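You operate a simulated robot arm through the tools that you are given. There is no shell and no other tool.

The job below is to be done with a simulated robot arm. You get a single attempt, and the scene is never put back.

TASK
Show the results, tick PART CLEAN and each size marked OK with the blue pen, then put the pen back.
Fine: the pen goes back in its stand.

The check looks at the end state, three seconds after you hand in, the way a careful person would. Anything else that was tipped, shoved, dropped, spilled or broken makes it a failure.

THE ROBOT
A 6-joint arm with a fingered hand, fixed in place. Base frame: the origin is at the foot of the arm, x ahead of it, y to its left, z up; the work surface is at about z = 1080. Readings come in mm, degrees, newtons and seconds.
With the tool pointing down near the work surface it reaches from about 100 to 640 mm from the base axis. Its first joint turns from -166.0 to 166.0 degrees. Payload 4 kg.
Tool frame: the origin (TCP) lies between the finger pads and is the grasp point; the fingertips stand 22 mm ahead of it; z points along the fingers, y is the line along which they close. Largest opening 112 mm; the body of the gripper starts 60 mm behind the TCP. The gripper is a hand of 4 fingers: y runs from the thumb to the fingers, the wrist lies at [0, 0, -218] in the tool frame, and closing takes about 1.5 s.
Orientation is told as [roll, pitch, yaw] about the base's x, y, z axes, in that order, counted from this pose: with the fingers straight down and closing along the base's y, the tool's x points along the base's -x, its y along +y and its z along -z.

THE INTERFACE
- The arm moves only by the tool apply_moves. Its argument "increments" is a list of rows, each a list of 6 numbers: the shift along the tool's x, y, z in mm, then the turn, a rotation vector about the tool's x, y, z in rad. In form: [[tx, ty, tz, rx, ry, rz], ...]. A call has 1 to 20 rows; each row is the pose to reach, as a shift and turn from the pose commanded when the call began, along the tool's axes at that moment. "grip" is the closure in counts, from 0 (fully open) to 255 (shut), set as the call begins (left out, the last holds). Each row takes 0.2 s and may step no farther than 50 mm and 8.6 degrees from the row before; otherwise, or with a gripper value out of range, the whole call is refused. A pose out of reach is approached as far as the arm can. The call stops where the force on the tool passes 40 N (or 10 N more than at its start, if that is more) or the arm is blocked; 0.2 s more then pass. The fingers move at their own pace (about 45 mm/s each) and stop on an object; they squeeze with about 27 N. The grip force told is the motor's: it shows also when the fingers shut on nothing. Time passes only in rows, and 0.2 s behind the last, so rows that repeat a pose let the fingers close. The reply holds the time, the measured pose of the TCP, the force on the tool along the base axes, the opening and the grip force, in the units named above and with some noise, with the torque about the TCP (base axes, N m) and any sound that the robot's microphone picked up.
- Cameras (640 x 400 px; columns grow to the right, rows downward): "scene" is fixed at [218.5, -500.4, 1709.9]; the picture's right is [0.82, -0.57, 0.00], its down [-0.44, -0.63, -0.64] and it looks along [0.36, 0.52, -0.77] (base axes); focal length 322 px, centre (320, 200). "wrist" rides on the gripper at [69, 4, -83] in the tool frame; the picture's right is [-0.06, 1.00, 0.00], its down [-0.76, -0.05, -0.64] and it looks along [-0.64, -0.04, 0.77] (tool axes); focal length 243 px, centre (320, 200). There is no depth. A picture from a camera that has moved, and an enlarged one, comes with that camera's place and axes in the base frame and with its lens.
- get_image(camera): a new picture of that camera. The clock stands still meanwhile.
- set_grasp(shape): the hand has 4 fingers and takes this shape, open, in about a second: jaw (thumb against the fingers, like two jaws); tri (thumb and two fingers); tip (a fingertip pinch); poke (one finger out to press); point (the index stretched); flat (the hand flat); cup (the hand cupped); fist (a fist). The gripper value then closes the fingers along that shape, each until it touches; the sizes above hold for jaw. It gives what a move gives, with no picture.
- zoom(camera, box): a new picture of the part [left, top, right, bottom] of that camera's present view, enlarged. The clock stands still meanwhile.
- close_job(): hands the job in; it is judged then, once.

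Nothing tells you positions but the pictures and the camera data. Unless the task says otherwise, let go and move clear before handing in.

The tools are called after "Call:" as a command line: name --pt "numbers of a row" for each row, then --argument value for the rest, lists and objects as JSON in quotes. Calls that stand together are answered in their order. apply_moves: Moves the arm, as the interface text tells. Its arguments: {"type":"object","properties":{"increments":{"type":"array","items":{"type":"array","items":{"type":"number"}}},"grip":{"type":"number"}},"required":["increments"]} The other tools are called the same way: set_grasp (shape) gives the hand a shape; get_image (camera) takes a picture; zoom (camera, box) takes an enlarged picture of a part of a camera's view; close_job () hands the job in.

At the start:

```text
time_s: 0.0
position: [301.9, -123.7, 1397.0]
orientation: [-0.1, 0.0, 0.0]
force: [-1.1, 0.7, 0.2]
moment: [0.04, 0.01, -0.02]
grip_width: 111.6
gripper_force: 0.1
shape: jaw
```

scene: 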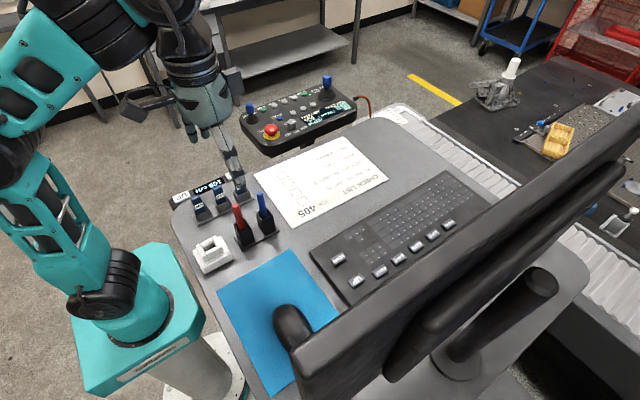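
wrist: 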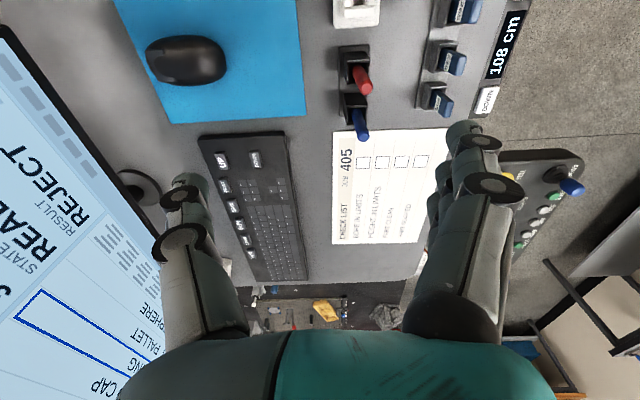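

I see a bench with a checklist sheet (JOB 405), a pen stand with a red and a blue pen, a keyboard with some keys, and a monitor showing results partly. I'll look closer at each before moving.

Call:
zoom --camera "scene" --box '[160, 120, 400, 270]'

Call:
zoom --camera "wrist" --box '[320, 30, 480, 250]'

Call:
zoom --camera "wrist" --box '[190, 120, 320, 290]'

Call:
zoom --camera "wrist" --box '[0, 20, 180, 400]'

Call:
zoom --camera "scene" --box '[300, 160, 480, 310]'

```text
2.67 times, centred on (280, 195) of scene
camera zoom: at [218.5, -500.4, 1709.9], right [0.82, -0.57, 0.0], down [-0.44, -0.63, -0.64], along [0.36, 0.52, -0.77], focal length 858 px, centre (427, 213)
```

zoom: 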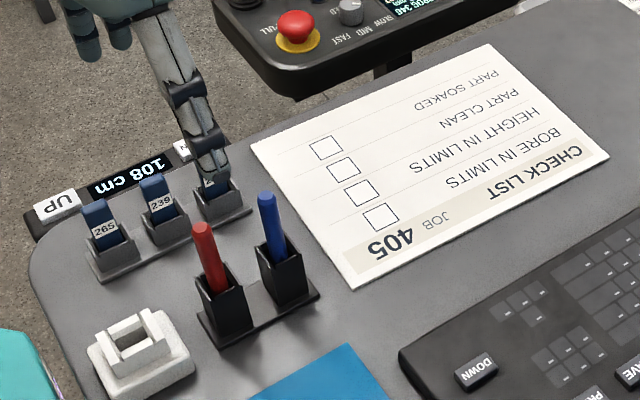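

```text
1.82 times, centred on (400, 140) of wrist
camera zoom: at [231.8, -118.8, 1477.9], right [0.06, 1.0, 0.0], down [0.76, -0.05, 0.64], along [0.64, -0.04, -0.77], focal length 441 px, centre (174, 309)
```

zoom: 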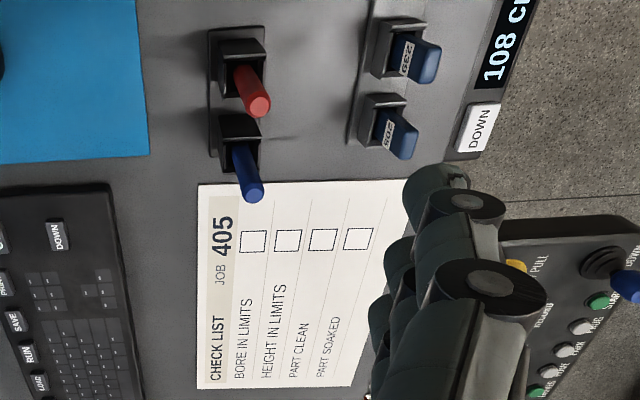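

```text
2.35 times, centred on (255, 205) of wrist
camera zoom: at [231.8, -118.8, 1477.9], right [0.06, 1.0, 0.0], down [0.76, -0.05, 0.64], along [0.64, -0.04, -0.77], focal length 571 px, centre (473, 188)
```

zoom: 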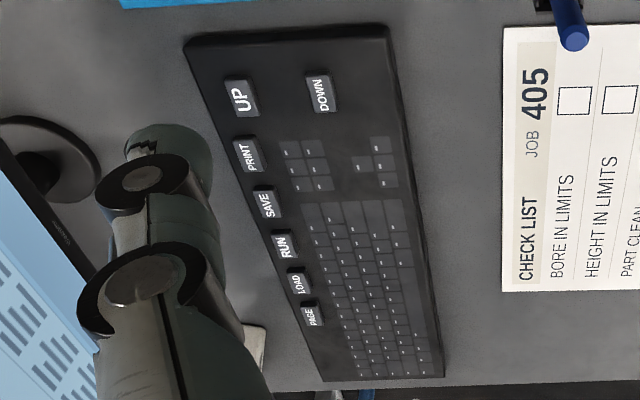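

```text
1.05 times, centred on (90, 210) of wrist (not enlarged: the box is as wide or as high as the picture)
camera zoom: at [231.8, -118.8, 1477.9], right [0.06, 1.0, 0.0], down [0.76, -0.05, 0.64], along [0.64, -0.04, -0.77], focal length 255 px, centre (562, 190)
```

zoom: 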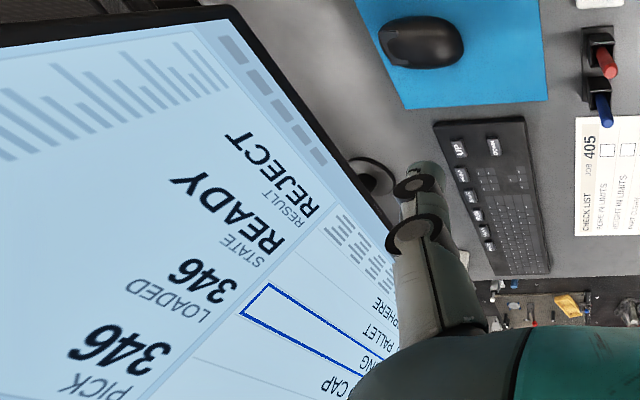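

```text
2.67 times, centred on (390, 235) of scene
camera zoom: at [218.5, -500.4, 1709.9], right [0.82, -0.57, 0.0], down [-0.44, -0.63, -0.64], along [0.36, 0.52, -0.77], focal length 858 px, centre (133, 107)
```

zoom: 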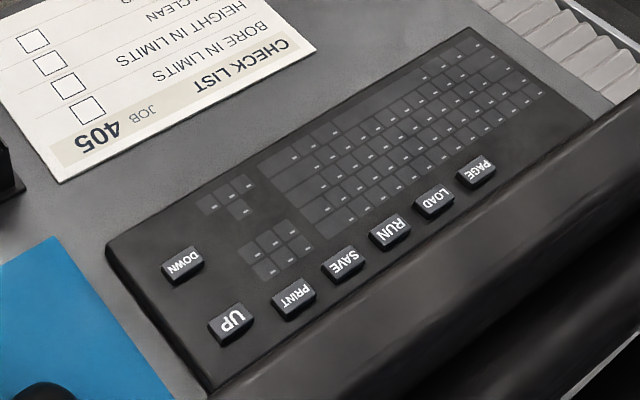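

The sheet (JOB 405) lists BORE IN LIMITS, HEIGHT IN LIMITS, PART CLEAN and PART SOAKED. The monitor faces +y and its screen is only partly visible, so I'll raise and turn the hand so the wrist camera can read it.

Call:
apply_moves --pt "-4.4 15.8 -7.5 0 0 0.1428" --pt "-8.7 31.6 -15 0 0 0.2856" --pt "-13 47.4 -22.6 0 0 0.4284" --pt "-17.4 63.2 -30 0 0 0.5712" --pt "-21.8 79 -37.7 0 0 0.714" --pt "-26 95 -45 0 0 0.8568" --pt "-30.5 110.7 -52.8 0 0 0.9996" --pt "-35 126.5 -60 0 0 1.1424" --pt "-39 142 -68 0 0 1.2852" --pt "-43.6 158 -75.4 0 0 1.428" --pt "-48 174 -83 0 0 1.5708"

Call:
get_image --camera "wrist"

Call:
get_image --camera "scene"

```text
time_s: 2.4
position: [338.1, 49.3, 1405.5]
orientation: [0.3, 0.0, -90.1]
force: [0.1, -0.2, -1.0]
moment: [-0.01, -0.03, 0.0]
grip_width: 111.7
gripper_force: 0.1
shape: jaw
out of reach, approached as far as the arm can: row 2, 3, 4, 5, 6, 7, 8, 9, 10, 11
```

```text
taken
camera wrist: at [340.9, 118.8, 1486.5], right [1.0, -0.07, 0.01], down [-0.05, -0.77, 0.64], along [-0.04, -0.64, -0.77], focal length 243 px, centre (320, 200)
```

wrist: 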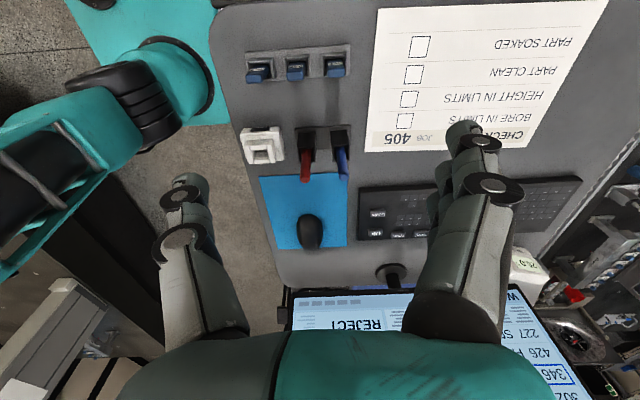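

```text
taken
```

scene: 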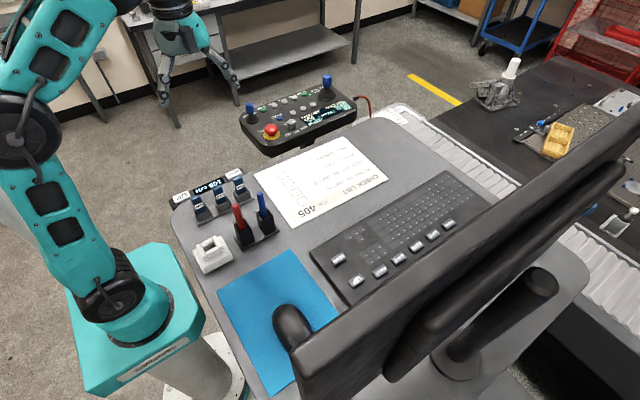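

The screen is below and behind the hand from here, so I'll tilt the hand up to bring it into view.

Call:
apply_moves --pt "0 0 0 0 -0.14 0" --pt "0 0 0 0 -0.28 0" --pt "0 0 0 0 -0.42 0" --pt "0 0 0 0 -0.56 0" --pt "0 0 0 0 -0.7 0"

Call:
get_image --camera "wrist"

```text
time_s: 3.6
position: [330.0, 28.5, 1336.9]
orientation: [0.7, -22.4, -90.1]
force: [-0.3, 0.1, 0.5]
moment: [-0.02, 0.02, 0.02]
grip_width: 111.8
gripper_force: 0.2
shape: jaw
out of reach, approached as far as the arm can: row 1, 2, 3, 4, 5
```

```text
taken
camera wrist: at [331.5, 123.4, 1386.4], right [1.0, -0.05, 0.04], down [-0.06, -0.46, 0.88], along [-0.03, -0.88, -0.47], focal length 243 px, centre (320, 200)
```

wrist: 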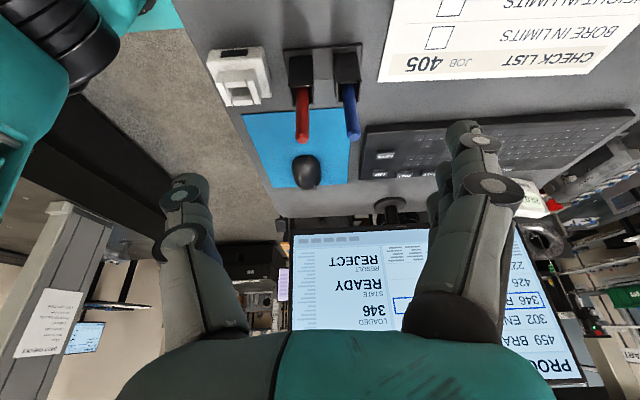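

Call:
zoom --camera "wrist" --box '[270, 210, 430, 340]'

Call:
zoom --camera "wrist" --box '[480, 220, 600, 400]'

Call:
set_grasp --shape "poke"

Call:
get_image --camera "wrist"

```text
3.08 times, centred on (350, 275) of wrist
camera zoom: at [331.5, 123.4, 1386.4], right [1.0, -0.05, 0.04], down [-0.06, -0.46, 0.88], along [-0.03, -0.88, -0.47], focal length 746 px, centre (228, -31)
```

zoom: 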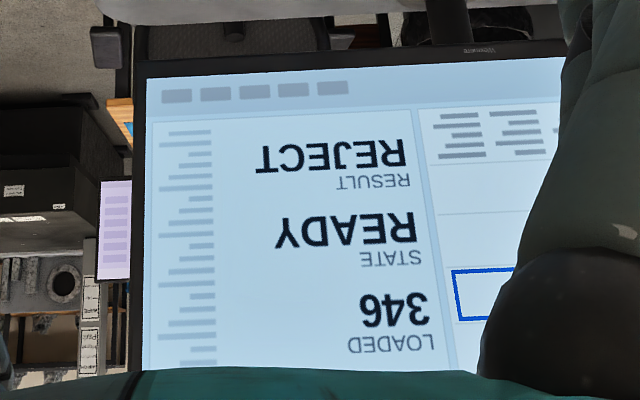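

```text
2.22 times, centred on (540, 310) of wrist
camera zoom: at [331.5, 123.4, 1386.4], right [1.0, -0.05, 0.04], down [-0.06, -0.46, 0.88], along [-0.03, -0.88, -0.47], focal length 539 px, centre (-169, -44)
```

zoom: 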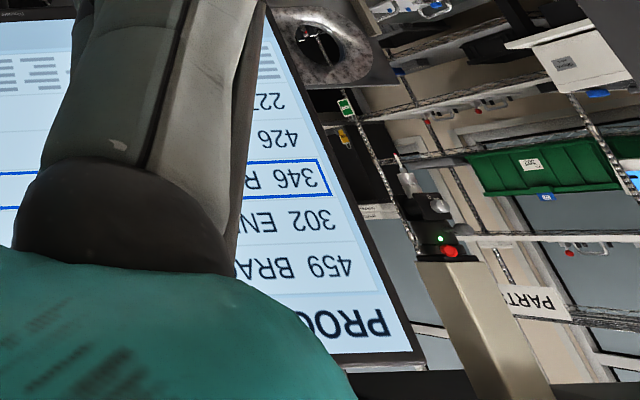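

```text
time_s: 4.5
position: [330.0, 26.9, 1336.6]
orientation: [0.7, -22.4, -90.0]
force: [-0.1, 0.0, -0.2]
moment: [0.01, 0.0, 0.0]
grip_width: 0.1
gripper_force: 0.0
shape: poke
```

```text
taken
camera wrist: at [331.5, 123.4, 1386.5], right [1.0, -0.05, 0.04], down [-0.06, -0.46, 0.88], along [-0.03, -0.88, -0.47], focal length 243 px, centre (320, 200)
```

wrist: 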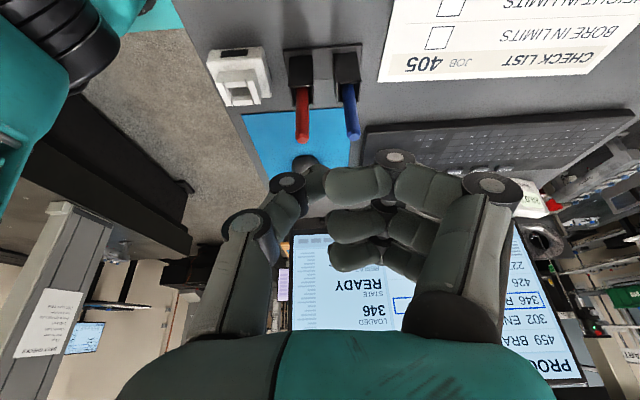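

The screen shows a program list (459, 302, 346 picked, 426, 22x …) with the loaded 346 READY/REJECT. I'll shift along x so the fingers hide less of it.

Call:
apply_moves --pt "0 40 0 0 0 0" --pt "0 80 0 0 0 0" --pt "0 120 0 0 0 0"

Call:
get_image --camera "wrist"

```text
time_s: 5.3
position: [441.3, 21.2, 1312.9]
orientation: [1.1, -21.7, -90.0]
force: [-0.7, -0.2, -0.3]
moment: [0.02, -0.04, 0.0]
grip_width: 0.0
gripper_force: 0.1
shape: poke
out of reach, approached as far as the arm can: row 1, 2, 3
```

```text
taken
camera wrist: at [441.4, 116.2, 1364.1], right [1.0, -0.05, 0.04], down [-0.06, -0.47, 0.88], along [-0.03, -0.88, -0.48], focal length 243 px, centre (320, 200)
```

wrist: 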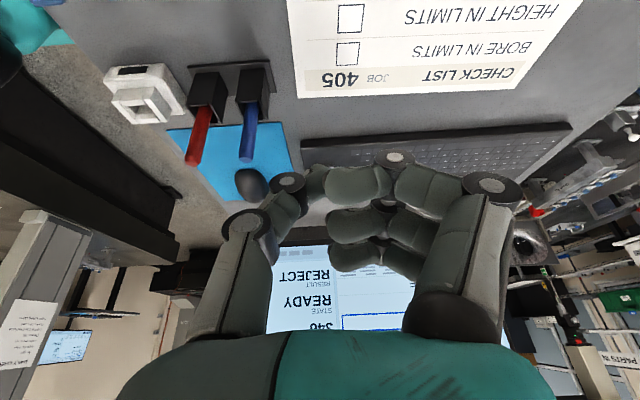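

Call:
apply_moves --pt "17 -10 28 0 0 0" --pt "33 -20 57 0 0 0" --pt "50 -30 85 0 0 0"

Call:
get_image --camera "wrist"

```text
time_s: 6.1
position: [431.5, 44.3, 1253.1]
orientation: [0.4, -22.5, -90.0]
force: [-0.2, 0.4, 0.2]
moment: [-0.02, 0.01, -0.06]
grip_width: 0.2
gripper_force: 0.1
shape: poke
out of reach, approached as far as the arm can: row 2, 3
```

```text
taken
camera wrist: at [433.1, 140.2, 1301.9], right [1.0, -0.06, 0.03], down [-0.05, -0.46, 0.88], along [-0.03, -0.88, -0.47], focal length 243 px, centre (320, 200)
```

wrist: 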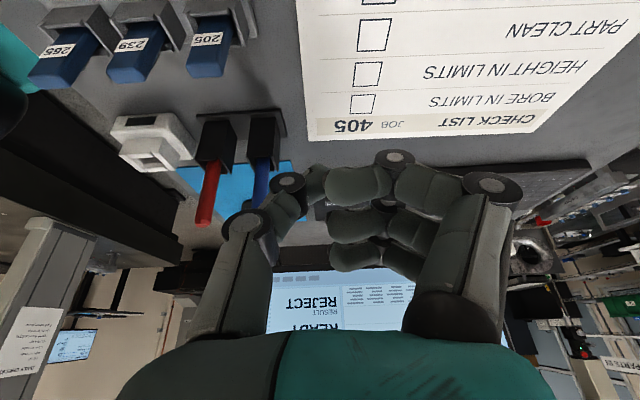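

The tilt toward -y is limited here. I'll straighten the tool, turn part-way back and pull in nearer the base, so the screen can be viewed obliquely.

Call:
apply_moves --pt "0 0 0 0 0.131 0" --pt "0 0 0 0 0.262 0" --pt "0 0 0 0 0.393 0"

Call:
set_grasp --shape "fist"

```text
time_s: 6.9
position: [429.1, 45.3, 1252.9]
orientation: [0.7, 0.3, -89.6]
force: [0.9, 0.1, -0.1]
moment: [-0.01, 0.03, 0.02]
grip_width: 0.0
gripper_force: 0.0
shape: poke
```

```text
time_s: 7.8
position: [429.9, 45.2, 1252.4]
orientation: [0.6, 0.1, -89.7]
force: [-0.2, 0.6, 0.3]
moment: [0.01, 0.02, 0.01]
grip_width: 0.1
gripper_force: 0.1
shape: fist
```

Call:
apply_moves --pt "-4 -38 -24.5 0 0 -0.117" --pt "-8 -77 -49 0 0 -0.233" --pt "-12.5 -115 -73.5 0 0 -0.35" --pt "-17 -153 -98 0 0 -0.467" --pt "-21 -192 -122.5 0 0 -0.583" --pt "-25 -230 -147 0 0 -0.7"

Call:
get_image --camera "wrist"

```text
time_s: 9.2
position: [198.5, 20.0, 1399.9]
orientation: [0.4, -0.3, -49.5]
force: [-0.6, 0.4, 0.0]
moment: [-0.02, 0.0, 0.0]
grip_width: 0.0
gripper_force: 0.0
shape: fist
```

```text
taken
camera wrist: at [155.1, 75.6, 1482.0], right [0.8, 0.6, 0.01], down [0.45, -0.61, 0.65], along [0.39, -0.51, -0.76], focal length 243 px, centre (320, 200)
```

wrist: 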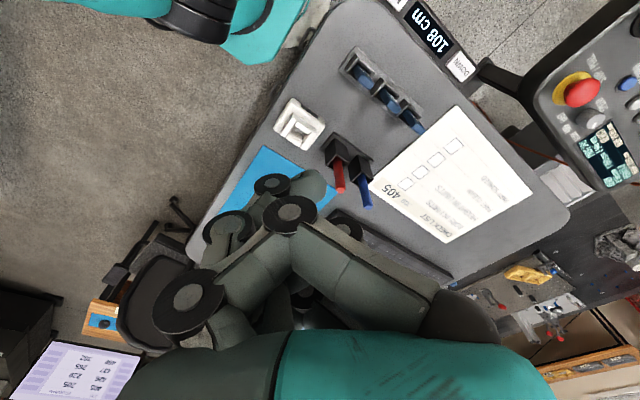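

Call:
apply_moves --pt "0 0 0 0 -0.14 0" --pt "0 0 0 0 -0.28 0" --pt "0 0 0 0 -0.42 0" --pt "0 0 0 0 -0.56 0" --pt "0 0 0 0 -0.7 0"

Call:
set_grasp --shape "jaw"

Call:
get_image --camera "wrist"

```text
time_s: 10.4
position: [187.8, -30.6, 1441.2]
orientation: [1.4, -38.8, -50.0]
force: [0.4, 0.2, 0.4]
moment: [0.0, -0.01, -0.05]
grip_width: 0.1
gripper_force: 0.0
shape: fist
out of reach, approached as far as the arm can: row 4, 5
```

```text
time_s: 11.3
position: [187.4, -29.9, 1441.4]
orientation: [1.6, -38.8, -50.0]
force: [0.7, 0.4, 0.7]
moment: [-0.01, -0.01, 0.01]
grip_width: 111.6
gripper_force: 0.1
shape: jaw
```

```text
taken
camera wrist: at [119.8, 52.6, 1460.7], right [0.79, 0.61, 0.06], down [0.08, -0.19, 0.98], along [0.61, -0.77, -0.2], focal length 243 px, centre (320, 200)
```

wrist: 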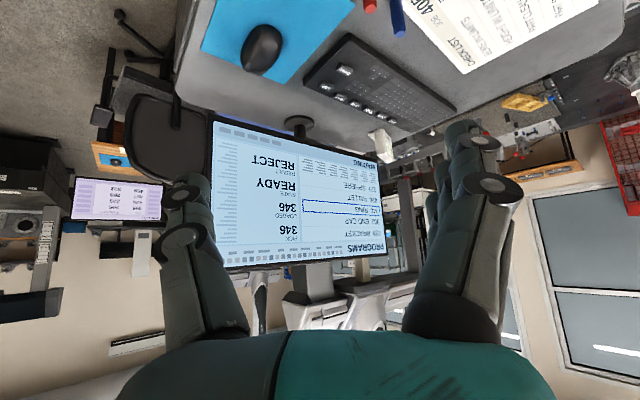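

Now the whole screen is between the fingers. I'll zoom on the screen, and the second purple display behind it.

Call:
zoom --camera "wrist" --box '[200, 115, 400, 275]'

Call:
zoom --camera "wrist" --box '[290, 145, 400, 260]'

Call:
zoom --camera "wrist" --box '[60, 165, 175, 230]'

Call:
zoom --camera "wrist" --box '[295, 25, 465, 135]'

```text
2.50 times, centred on (300, 195) of wrist
camera zoom: at [119.8, 52.6, 1460.7], right [0.79, 0.61, 0.06], down [0.08, -0.19, 0.98], along [0.61, -0.77, -0.2], focal length 606 px, centre (370, 212)
```

zoom: 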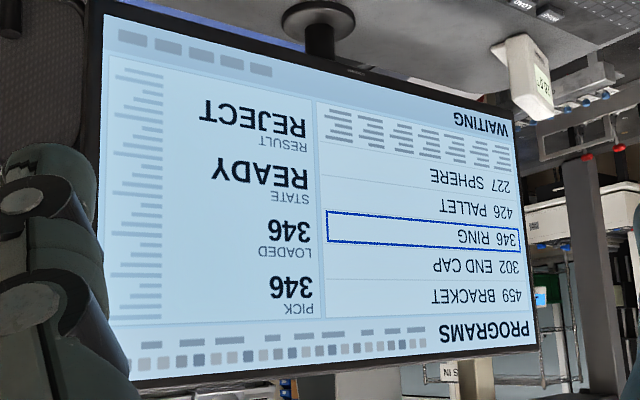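

```text
3.48 times, centred on (345, 202) of wrist
camera zoom: at [119.8, 52.6, 1460.7], right [0.79, 0.61, 0.06], down [0.08, -0.19, 0.98], along [0.61, -0.77, -0.2], focal length 844 px, centre (233, 191)
```

zoom: 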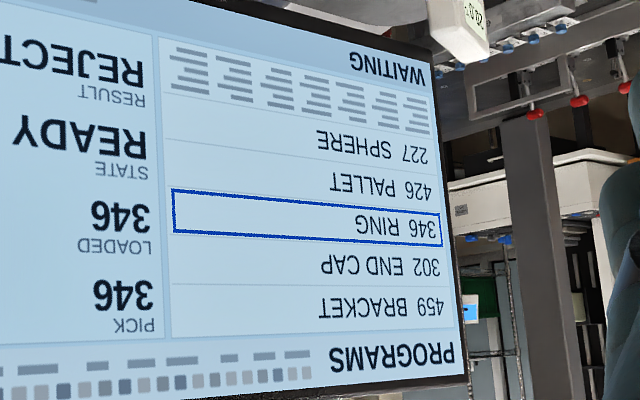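

```text
5.57 times, centred on (118, 198) of wrist
camera zoom: at [119.8, 52.6, 1460.7], right [0.79, 0.61, 0.06], down [0.08, -0.19, 0.98], along [0.61, -0.77, -0.2], focal length 1350 px, centre (1447, 214)
```

zoom: 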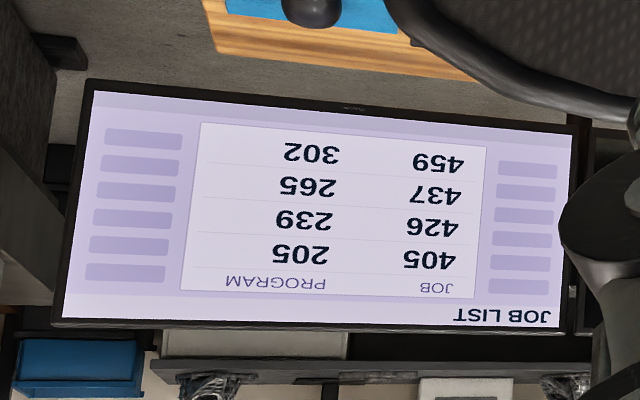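

```text
3.64 times, centred on (380, 80) of wrist
camera zoom: at [119.8, 52.6, 1460.7], right [0.79, 0.61, 0.06], down [0.08, -0.19, 0.98], along [0.61, -0.77, -0.2], focal length 882 px, centre (102, 636)
```

zoom: 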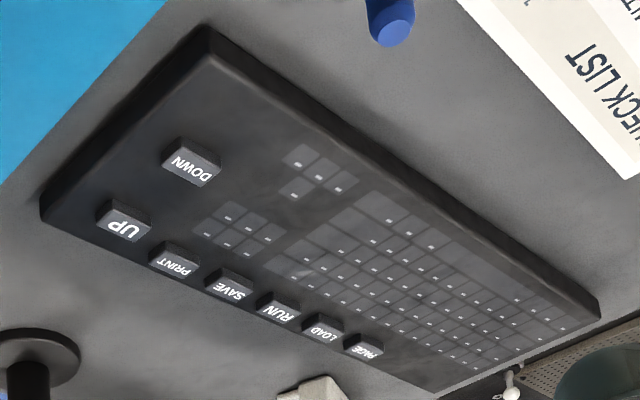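

The second display says JOB 405 uses PROGRAM 205, which isn't in the machine's program list, while 205/239/265 appear to be labelled blocks in a holder. I'll check the hand shape, the pendant and the blocks before deciding on keys.

Call:
set_grasp --shape "poke"

Call:
zoom --camera "scene" --box '[20, 20, 260, 220]'

Call:
zoom --camera "scene" --box '[160, 150, 320, 290]'

Call:
zoom --camera "scene" --box '[230, 65, 370, 155]'

Call:
get_image --camera "wrist"

```text
time_s: 12.2
position: [188.3, -30.5, 1440.9]
orientation: [1.5, -38.7, -50.2]
force: [-0.3, 0.5, -0.3]
moment: [0.01, -0.01, -0.03]
grip_width: 0.4
gripper_force: 0.1
shape: poke
```

```text
2.00 times, centred on (140, 120) of scene
camera zoom: at [218.5, -500.4, 1709.9], right [0.82, -0.57, 0.0], down [-0.44, -0.63, -0.64], along [0.36, 0.52, -0.77], focal length 644 px, centre (680, 360)
```

zoom: 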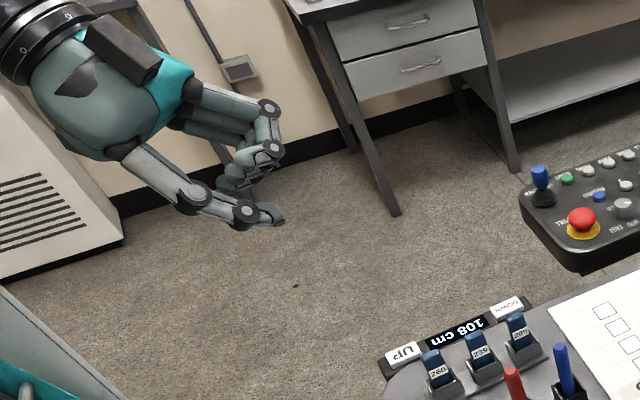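

```text
2.86 times, centred on (240, 220) of scene
camera zoom: at [218.5, -500.4, 1709.9], right [0.82, -0.57, 0.0], down [-0.44, -0.63, -0.64], along [0.36, 0.52, -0.77], focal length 920 px, centre (549, 143)
```

zoom: 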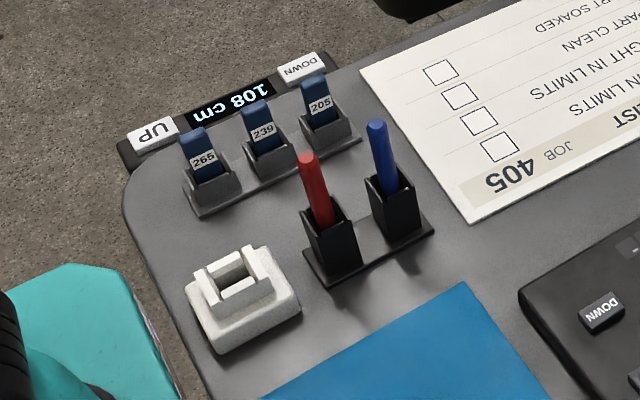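

```text
4.44 times, centred on (300, 110) of scene
camera zoom: at [218.5, -500.4, 1709.9], right [0.82, -0.57, 0.0], down [-0.44, -0.63, -0.64], along [0.36, 0.52, -0.77], focal length 1431 px, centre (409, 600)
```

zoom: 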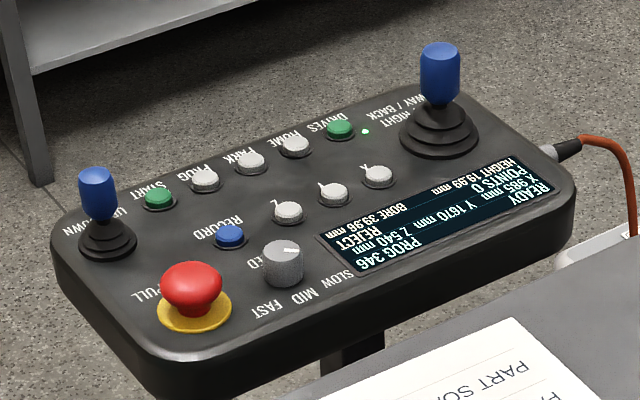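

```text
taken
camera wrist: at [119.8, 52.6, 1460.7], right [0.79, 0.61, 0.06], down [0.08, -0.19, 0.98], along [0.61, -0.77, -0.2], focal length 243 px, centre (320, 200)
```

wrist: 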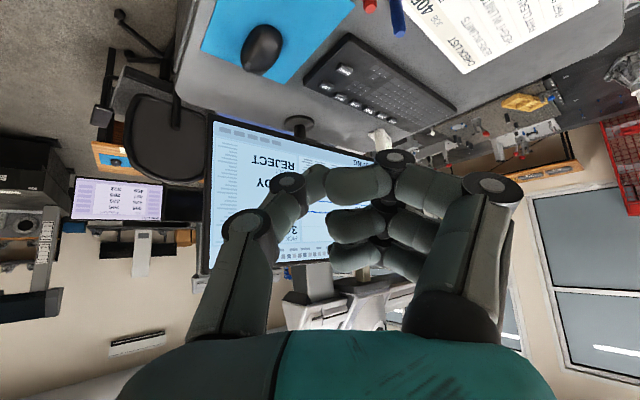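

Call:
zoom --camera "wrist" --box '[180, 130, 540, 350]'

Call:
zoom --camera "scene" --box '[30, 30, 140, 110]'

Call:
set_grasp --shape "point"

Call:
zoom --camera "wrist" --box '[180, 130, 540, 350]'

Call:
zoom --camera "scene" --box '[30, 30, 180, 150]'

```text
1.78 times, centred on (360, 240) of wrist
camera zoom: at [119.8, 52.6, 1460.7], right [0.79, 0.61, 0.06], down [0.08, -0.19, 0.98], along [0.61, -0.77, -0.2], focal length 431 px, centre (249, 129)
```

zoom: 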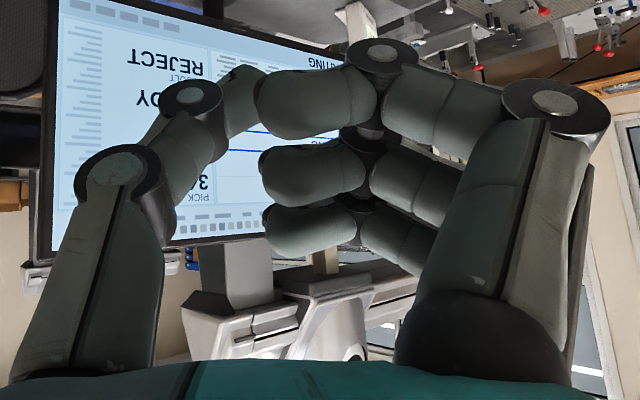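

```text
5.00 times, centred on (85, 70) of scene
camera zoom: at [218.5, -500.4, 1709.9], right [0.82, -0.57, 0.0], down [-0.44, -0.63, -0.64], along [0.36, 0.52, -0.77], focal length 1610 px, centre (1495, 850)
```

zoom: 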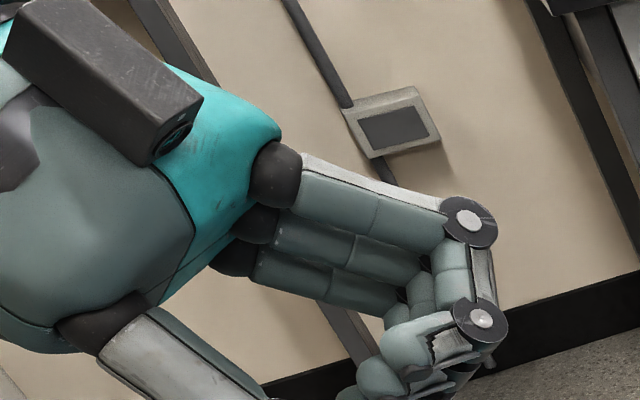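

```text
time_s: 13.1
position: [187.4, -31.1, 1441.3]
orientation: [1.5, -38.8, -50.1]
force: [-0.3, 1.1, 0.3]
moment: [0.01, 0.0, -0.01]
grip_width: 105.9
gripper_force: 0.0
shape: point
```

```text
1.78 times, centred on (360, 240) of wrist
camera zoom: at [119.8, 52.6, 1460.7], right [0.79, 0.61, 0.06], down [0.08, -0.19, 0.98], along [0.61, -0.77, -0.2], focal length 431 px, centre (249, 129)
```

zoom: 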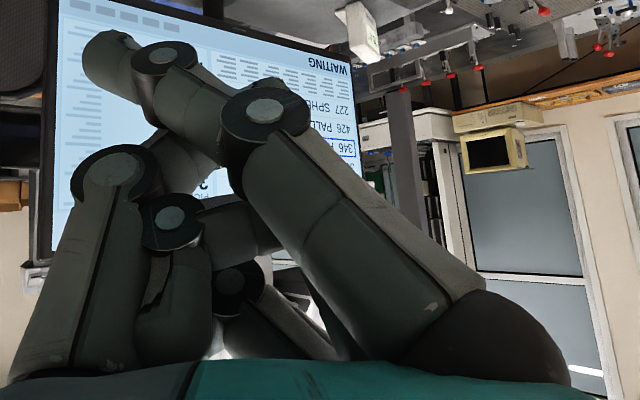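

```text
3.33 times, centred on (105, 90) of scene
camera zoom: at [218.5, -500.4, 1709.9], right [0.82, -0.57, 0.0], down [-0.44, -0.63, -0.64], along [0.36, 0.52, -0.77], focal length 1073 px, centre (1037, 567)
```

zoom: 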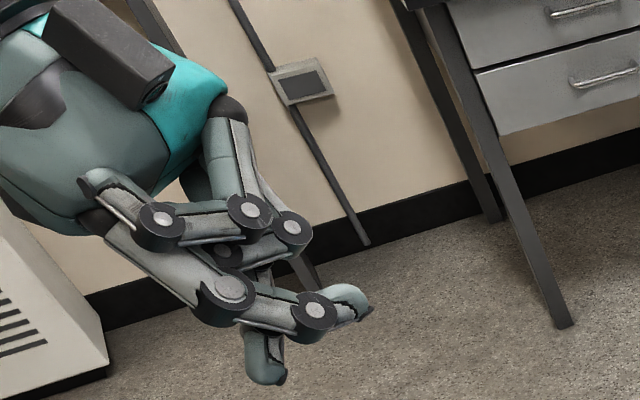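

The hand's poke shape puts the thumb tip on the tool axis about 22 mm ahead of the TCP, and it suits pressing keys. I'll take PAGE at about (700, -317) and approach it tilted outward, first stopping well above the keyboard to check reach.

Call:
set_grasp --shape "poke"

Call:
apply_moves --pt "-19.1 13.6 35.8 -0.0233 0 -0.029" --pt "-38.2 27.2 71.6 -0.0467 0 -0.058" --pt "-57.4 40.8 107.4 -0.07 0 -0.087" --pt "-76.5 54.4 143.2 -0.0933 0 -0.116" --pt "-95.6 68 179 -0.1167 0 -0.145" --pt "-114.7 81.6 214.7 -0.14 0 -0.174" --pt "-133.9 95.2 250.5 -0.1633 0 -0.203" --pt "-153 108.8 286.3 -0.1867 0 -0.232" --pt "-172.1 122.4 322.1 -0.21 0 -0.261" --pt "-191.2 136 357.9 -0.2333 0 -0.29" --pt "-210.4 149.6 393.7 -0.2567 0 -0.319" --pt "-229.5 163.2 429.5 -0.28 0 -0.348"

Call:
get_image --camera "scene"

Call:
get_image --camera "wrist"

```text
time_s: 14.0
position: [187.1, -30.3, 1439.6]
orientation: [1.5, -38.7, -50.0]
force: [0.7, -0.7, -0.4]
moment: [0.0, 0.01, 0.03]
grip_width: 0.0
gripper_force: 0.0
shape: poke
```

```text
time_s: 16.6
position: [587.5, -266.8, 1293.9]
orientation: [0.4, -38.7, -23.8]
force: [-0.6, 0.2, -0.3]
moment: [0.02, -0.01, 0.03]
grip_width: 0.0
gripper_force: 0.0
shape: poke
out of reach, approached as far as the arm can: row 1, 2, 3, 4, 5, 6, 7, 8, 9, 10, 11, 12
```

```text
taken
```

scene: 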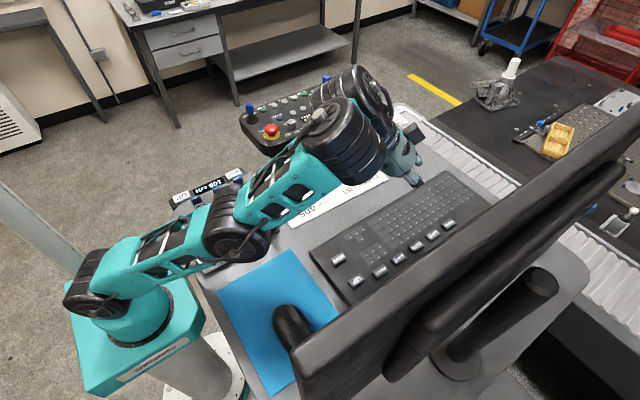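

```text
taken
camera wrist: at [490.9, -220.6, 1313.7], right [0.44, 0.89, 0.04], down [0.16, -0.13, 0.98], along [0.88, -0.43, -0.2], focal length 243 px, centre (320, 200)
```

wrist: 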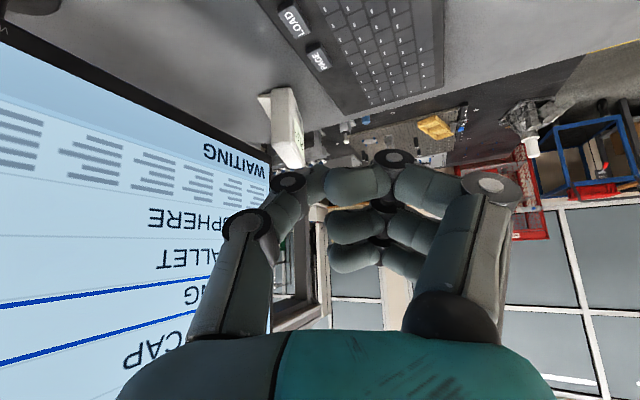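

The forearm passes close over the pen stand, so I'll check that clearance carefully before going lower.

Call:
zoom --camera "scene" --box '[160, 150, 320, 280]'

Call:
zoom --camera "scene" --box '[50, 60, 450, 360]'

Call:
zoom --camera "scene" --box '[300, 60, 480, 240]'

```text
3.08 times, centred on (240, 215) of scene
camera zoom: at [218.5, -500.4, 1709.9], right [0.82, -0.57, 0.0], down [-0.44, -0.63, -0.64], along [0.36, 0.52, -0.77], focal length 990 px, centre (566, 154)
```

zoom: 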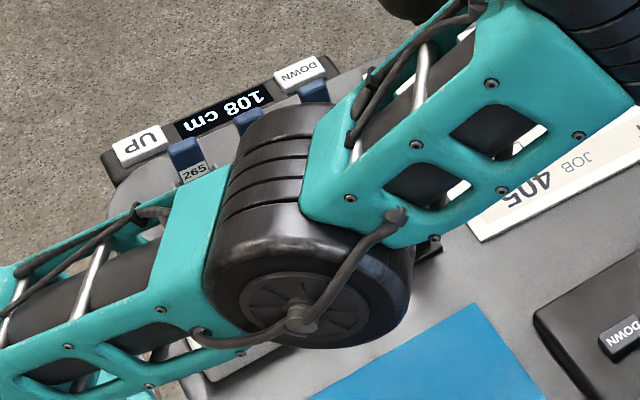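

```text
1.33 times, centred on (250, 210) of scene
camera zoom: at [218.5, -500.4, 1709.9], right [0.82, -0.57, 0.0], down [-0.44, -0.63, -0.64], along [0.36, 0.52, -0.77], focal length 429 px, centre (413, 187)
```

zoom: 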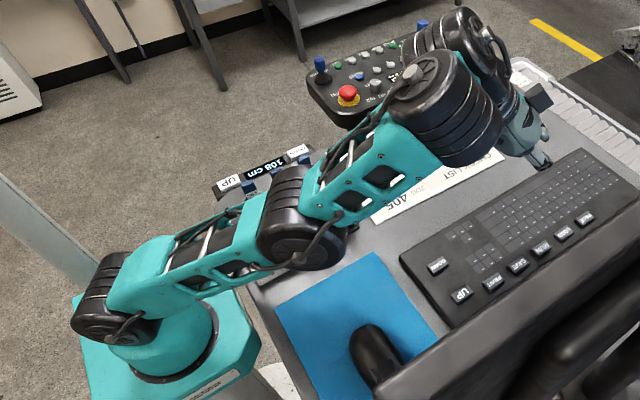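

```text
2.22 times, centred on (390, 150) of scene
camera zoom: at [218.5, -500.4, 1709.9], right [0.82, -0.57, 0.0], down [-0.44, -0.63, -0.64], along [0.36, 0.52, -0.77], focal length 715 px, centre (164, 311)
```

zoom: 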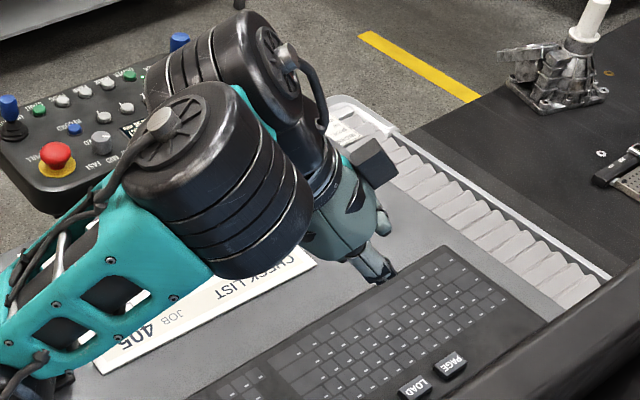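

Call:
apply_moves --pt "-4.5 0.3 39.5 0 0 0" --pt "-9.1 0.6 79 0 0 0" --pt "-13.6 0.8 118.6 0 0 0" --pt "-18.2 1.1 158.1 0 0 0"

Call:
get_image --camera "scene"

Call:
get_image --camera "wrist"

```text
time_s: 17.8
position: [698.5, -331.8, 1262.3]
orientation: [-0.3, -45.2, -24.5]
force: [0.0, 0.0, 0.6]
moment: [0.0, -0.03, -0.02]
grip_width: 0.0
gripper_force: 0.0
shape: poke
out of reach, approached as far as the arm can: row 1, 2, 3, 4
stopped in row 4: the arm was blocked; the commanded pose is now the measured one
```

```text
taken
```

scene: 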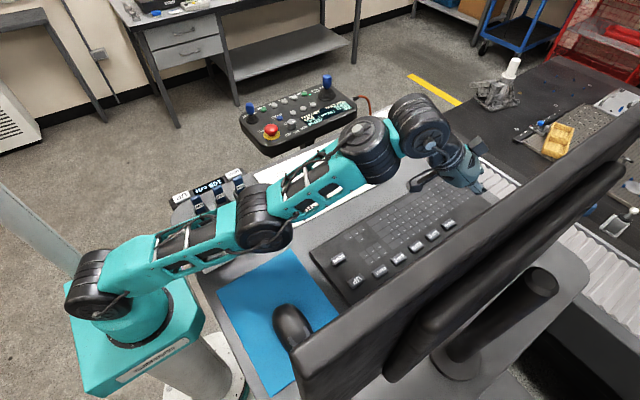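

```text
taken
camera wrist: at [600.6, -280.9, 1269.8], right [0.46, 0.89, 0.04], down [0.06, -0.08, 1.0], along [0.89, -0.46, -0.09], focal length 243 px, centre (320, 200)
```

wrist: 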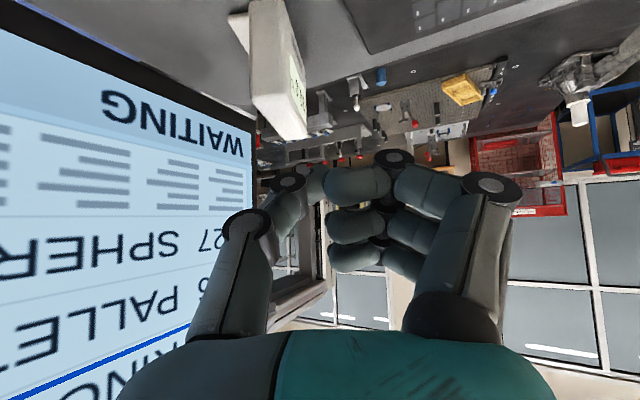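

Call:
zoom --camera "scene" --box '[160, 150, 320, 280]'

Call:
zoom --camera "scene" --box '[330, 80, 530, 220]'

```text
3.08 times, centred on (240, 215) of scene
camera zoom: at [218.5, -500.4, 1709.9], right [0.82, -0.57, 0.0], down [-0.44, -0.63, -0.64], along [0.36, 0.52, -0.77], focal length 990 px, centre (566, 154)
```

zoom: 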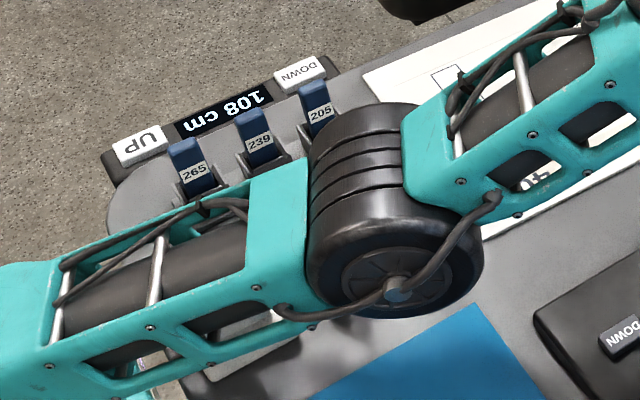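

```text
2.86 times, centred on (430, 150) of scene
camera zoom: at [218.5, -500.4, 1709.9], right [0.82, -0.57, 0.0], down [-0.44, -0.63, -0.64], along [0.36, 0.52, -0.77], focal length 920 px, centre (6, 343)
```

zoom: 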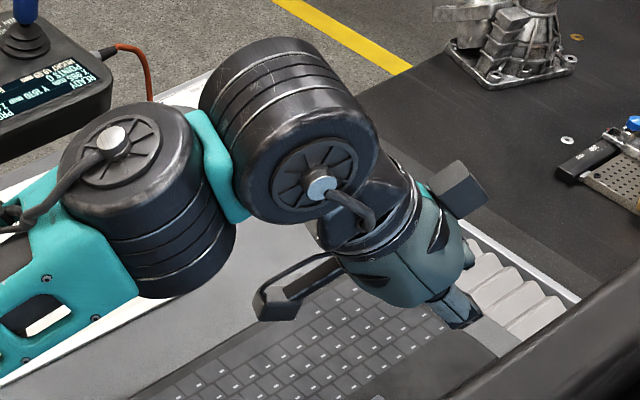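

The move stopped as "blocked", and the elbow looks like it has flipped to hang low near the pens. I'll back off along the same path and check the pens.

Call:
apply_moves --pt "14 3.3 -31 0 0 0" --pt "28 6.5 -62 0 0 0" --pt "42 9.8 -93.4 0 0 0" --pt "56.1 13.1 -124.6 0 0 0"

Call:
get_image --camera "scene"

Call:
get_image --camera "wrist"

```text
time_s: 18.8
position: [592.3, -265.6, 1304.3]
orientation: [-0.6, -44.7, -24.5]
force: [1.8, 0.5, -0.7]
moment: [0.01, 0.0, 0.0]
grip_width: 0.0
gripper_force: 0.0
shape: poke
out of reach, approached as far as the arm can: row 1, 2
```

```text
taken
```

scene: 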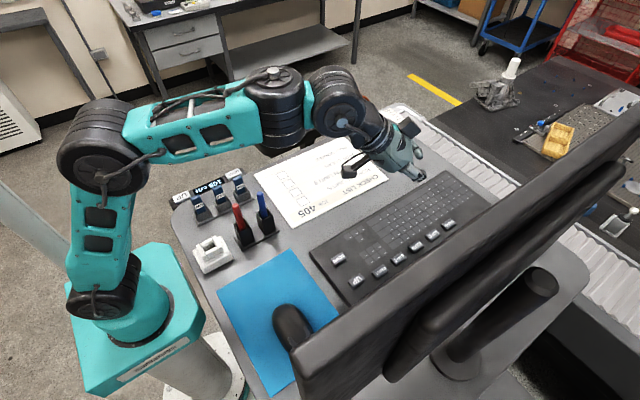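

```text
taken
camera wrist: at [494.3, -215.8, 1314.0], right [0.46, 0.89, 0.04], down [0.07, -0.08, 0.99], along [0.89, -0.45, -0.09], focal length 243 px, centre (320, 200)
```

wrist: 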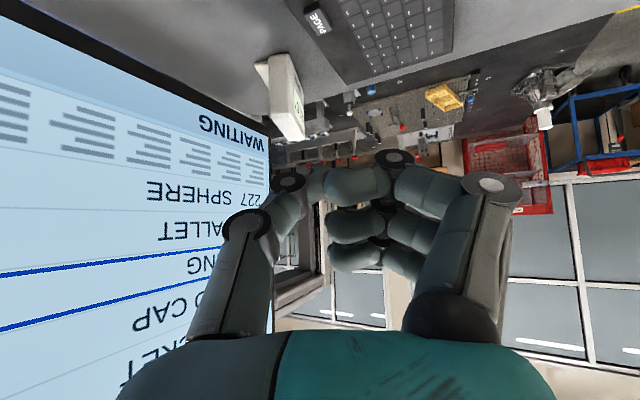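

The elbow is now up again and the pens look undisturbed. I'll verify that, then approach PAGE from here in smaller, lower steps.

Call:
zoom --camera "scene" --box '[160, 150, 320, 290]'

Call:
zoom --camera "scene" --box '[320, 80, 480, 230]'

```text
2.86 times, centred on (240, 220) of scene
camera zoom: at [218.5, -500.4, 1709.9], right [0.82, -0.57, 0.0], down [-0.44, -0.63, -0.64], along [0.36, 0.52, -0.77], focal length 920 px, centre (549, 143)
```

zoom: 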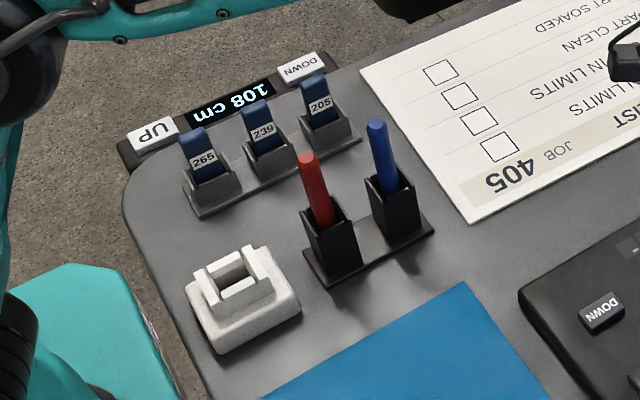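

```text
2.67 times, centred on (400, 155) of scene
camera zoom: at [218.5, -500.4, 1709.9], right [0.82, -0.57, 0.0], down [-0.44, -0.63, -0.64], along [0.36, 0.52, -0.77], focal length 858 px, centre (107, 320)
```

zoom: 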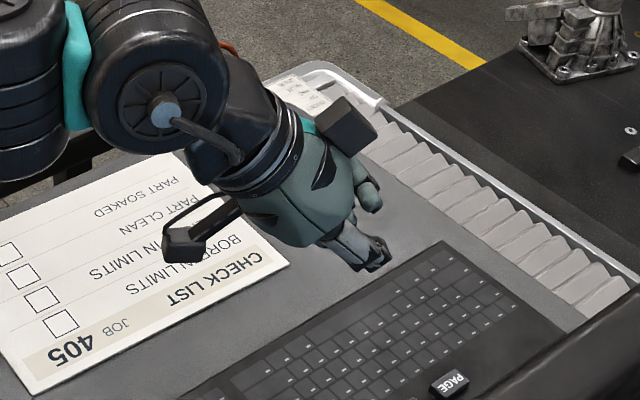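

Call:
apply_moves --pt "4 0 34.8 0 0.009 0" --pt "8 -0.1 69.7 0 0.019 0" --pt "12 -0.2 104.5 0 0.028 0" --pt "16 -0.3 139.4 0 0.038 0" --pt "20.1 -0.4 174.2 0 0.047 0"

Call:
get_image --camera "scene"

Call:
get_image --camera "wrist"

```text
time_s: 20.0
position: [688.8, -310.9, 1166.2]
orientation: [-0.3, -42.1, -24.3]
force: [0.2, -0.3, -0.3]
moment: [0.0, -0.02, 0.03]
grip_width: 0.1
gripper_force: 0.0
shape: poke
```

```text
taken
```

scene: 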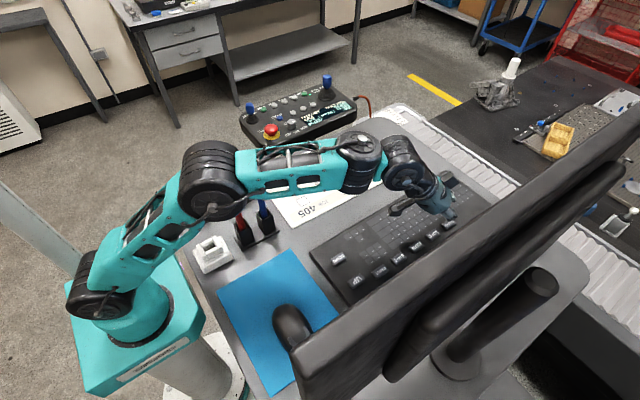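

```text
taken
camera wrist: at [591.5, -261.1, 1180.4], right [0.46, 0.89, 0.04], down [0.11, -0.1, 0.99], along [0.88, -0.45, -0.14], focal length 243 px, centre (320, 200)
```

wrist: 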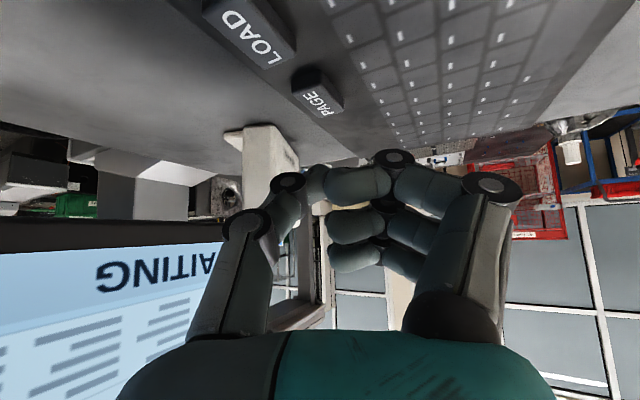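

Elbow stays up and the pose is reached exactly. I'll zoom to line the thumb tip up over the PAGE key.

Call:
zoom --camera "scene" --box '[380, 160, 480, 260]'

Call:
zoom --camera "wrist" --box '[200, 0, 440, 260]'

```text
4.00 times, centred on (430, 210) of scene
camera zoom: at [218.5, -500.4, 1709.9], right [0.82, -0.57, 0.0], down [-0.44, -0.63, -0.64], along [0.36, 0.52, -0.77], focal length 1288 px, centre (-120, 160)
```

zoom: 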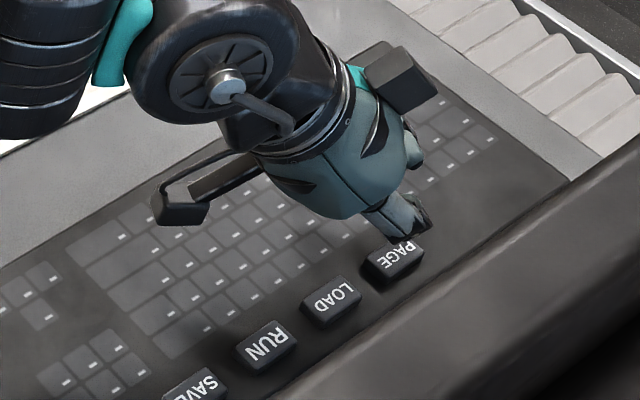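

```text
1.54 times, centred on (320, 130) of wrist
camera zoom: at [591.5, -261.1, 1180.4], right [0.46, 0.89, 0.04], down [0.11, -0.1, 0.99], along [0.88, -0.45, -0.14], focal length 373 px, centre (320, 308)
```

zoom: 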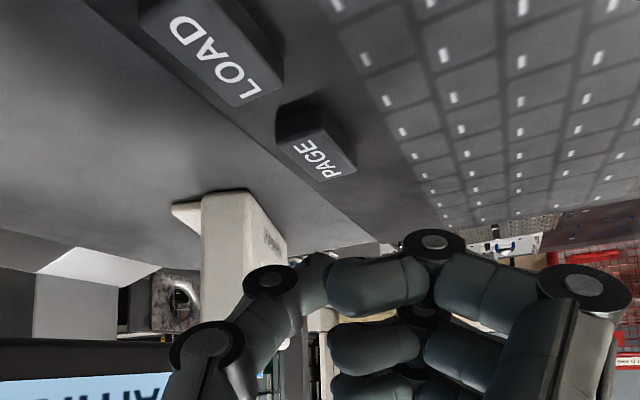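

The tip sits about 50 mm above PAGE. I'll roll the hand 30° about its axis so that the curled index and the camera bracket clear the keyboard, and shift slightly onto the key centre.

Call:
apply_moves --pt "0 0 0 0 0 0.131" --pt "0 0 0 0 0 0.262" --pt "0 0 0 0 0 0.393" --pt "0 0 0 0 0 0.524"

Call:
zoom --camera "scene" --box '[380, 160, 480, 260]'

Call:
zoom --camera "wrist" --box '[120, 0, 520, 260]'

```text
time_s: 21.0
position: [689.8, -310.5, 1166.8]
orientation: [24.0, -35.6, -62.6]
force: [-0.1, 1.1, 0.2]
moment: [-0.01, 0.02, 0.04]
grip_width: 0.0
gripper_force: 0.1
shape: poke
```

```text
4.00 times, centred on (430, 210) of scene
camera zoom: at [218.5, -500.4, 1709.9], right [0.82, -0.57, 0.0], down [-0.44, -0.63, -0.64], along [0.36, 0.52, -0.77], focal length 1288 px, centre (-120, 160)
```

zoom: 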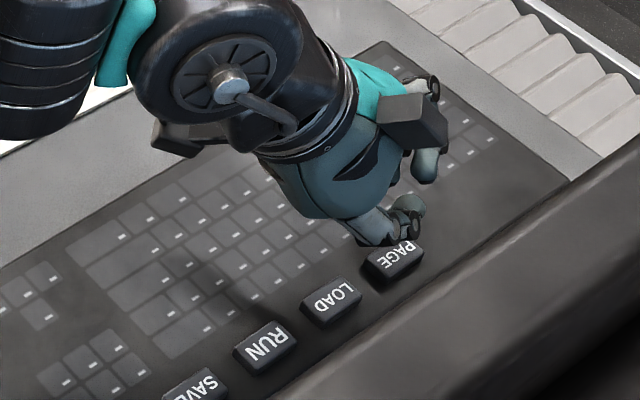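

```text
1.54 times, centred on (320, 130) of wrist
camera zoom: at [614.6, -234.3, 1188.0], right [0.72, 0.58, 0.37], down [-0.14, -0.4, 0.91], along [0.68, -0.71, -0.21], focal length 373 px, centre (320, 308)
```

zoom: 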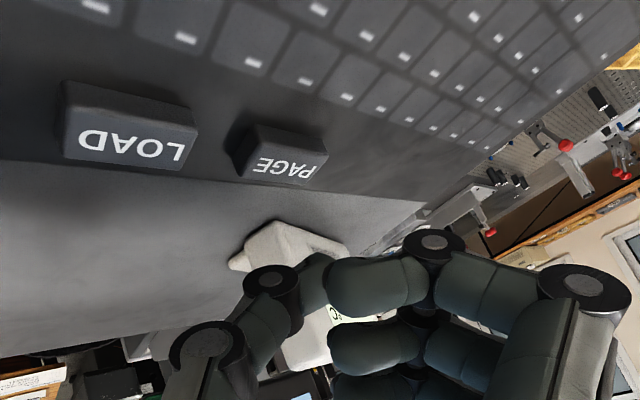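

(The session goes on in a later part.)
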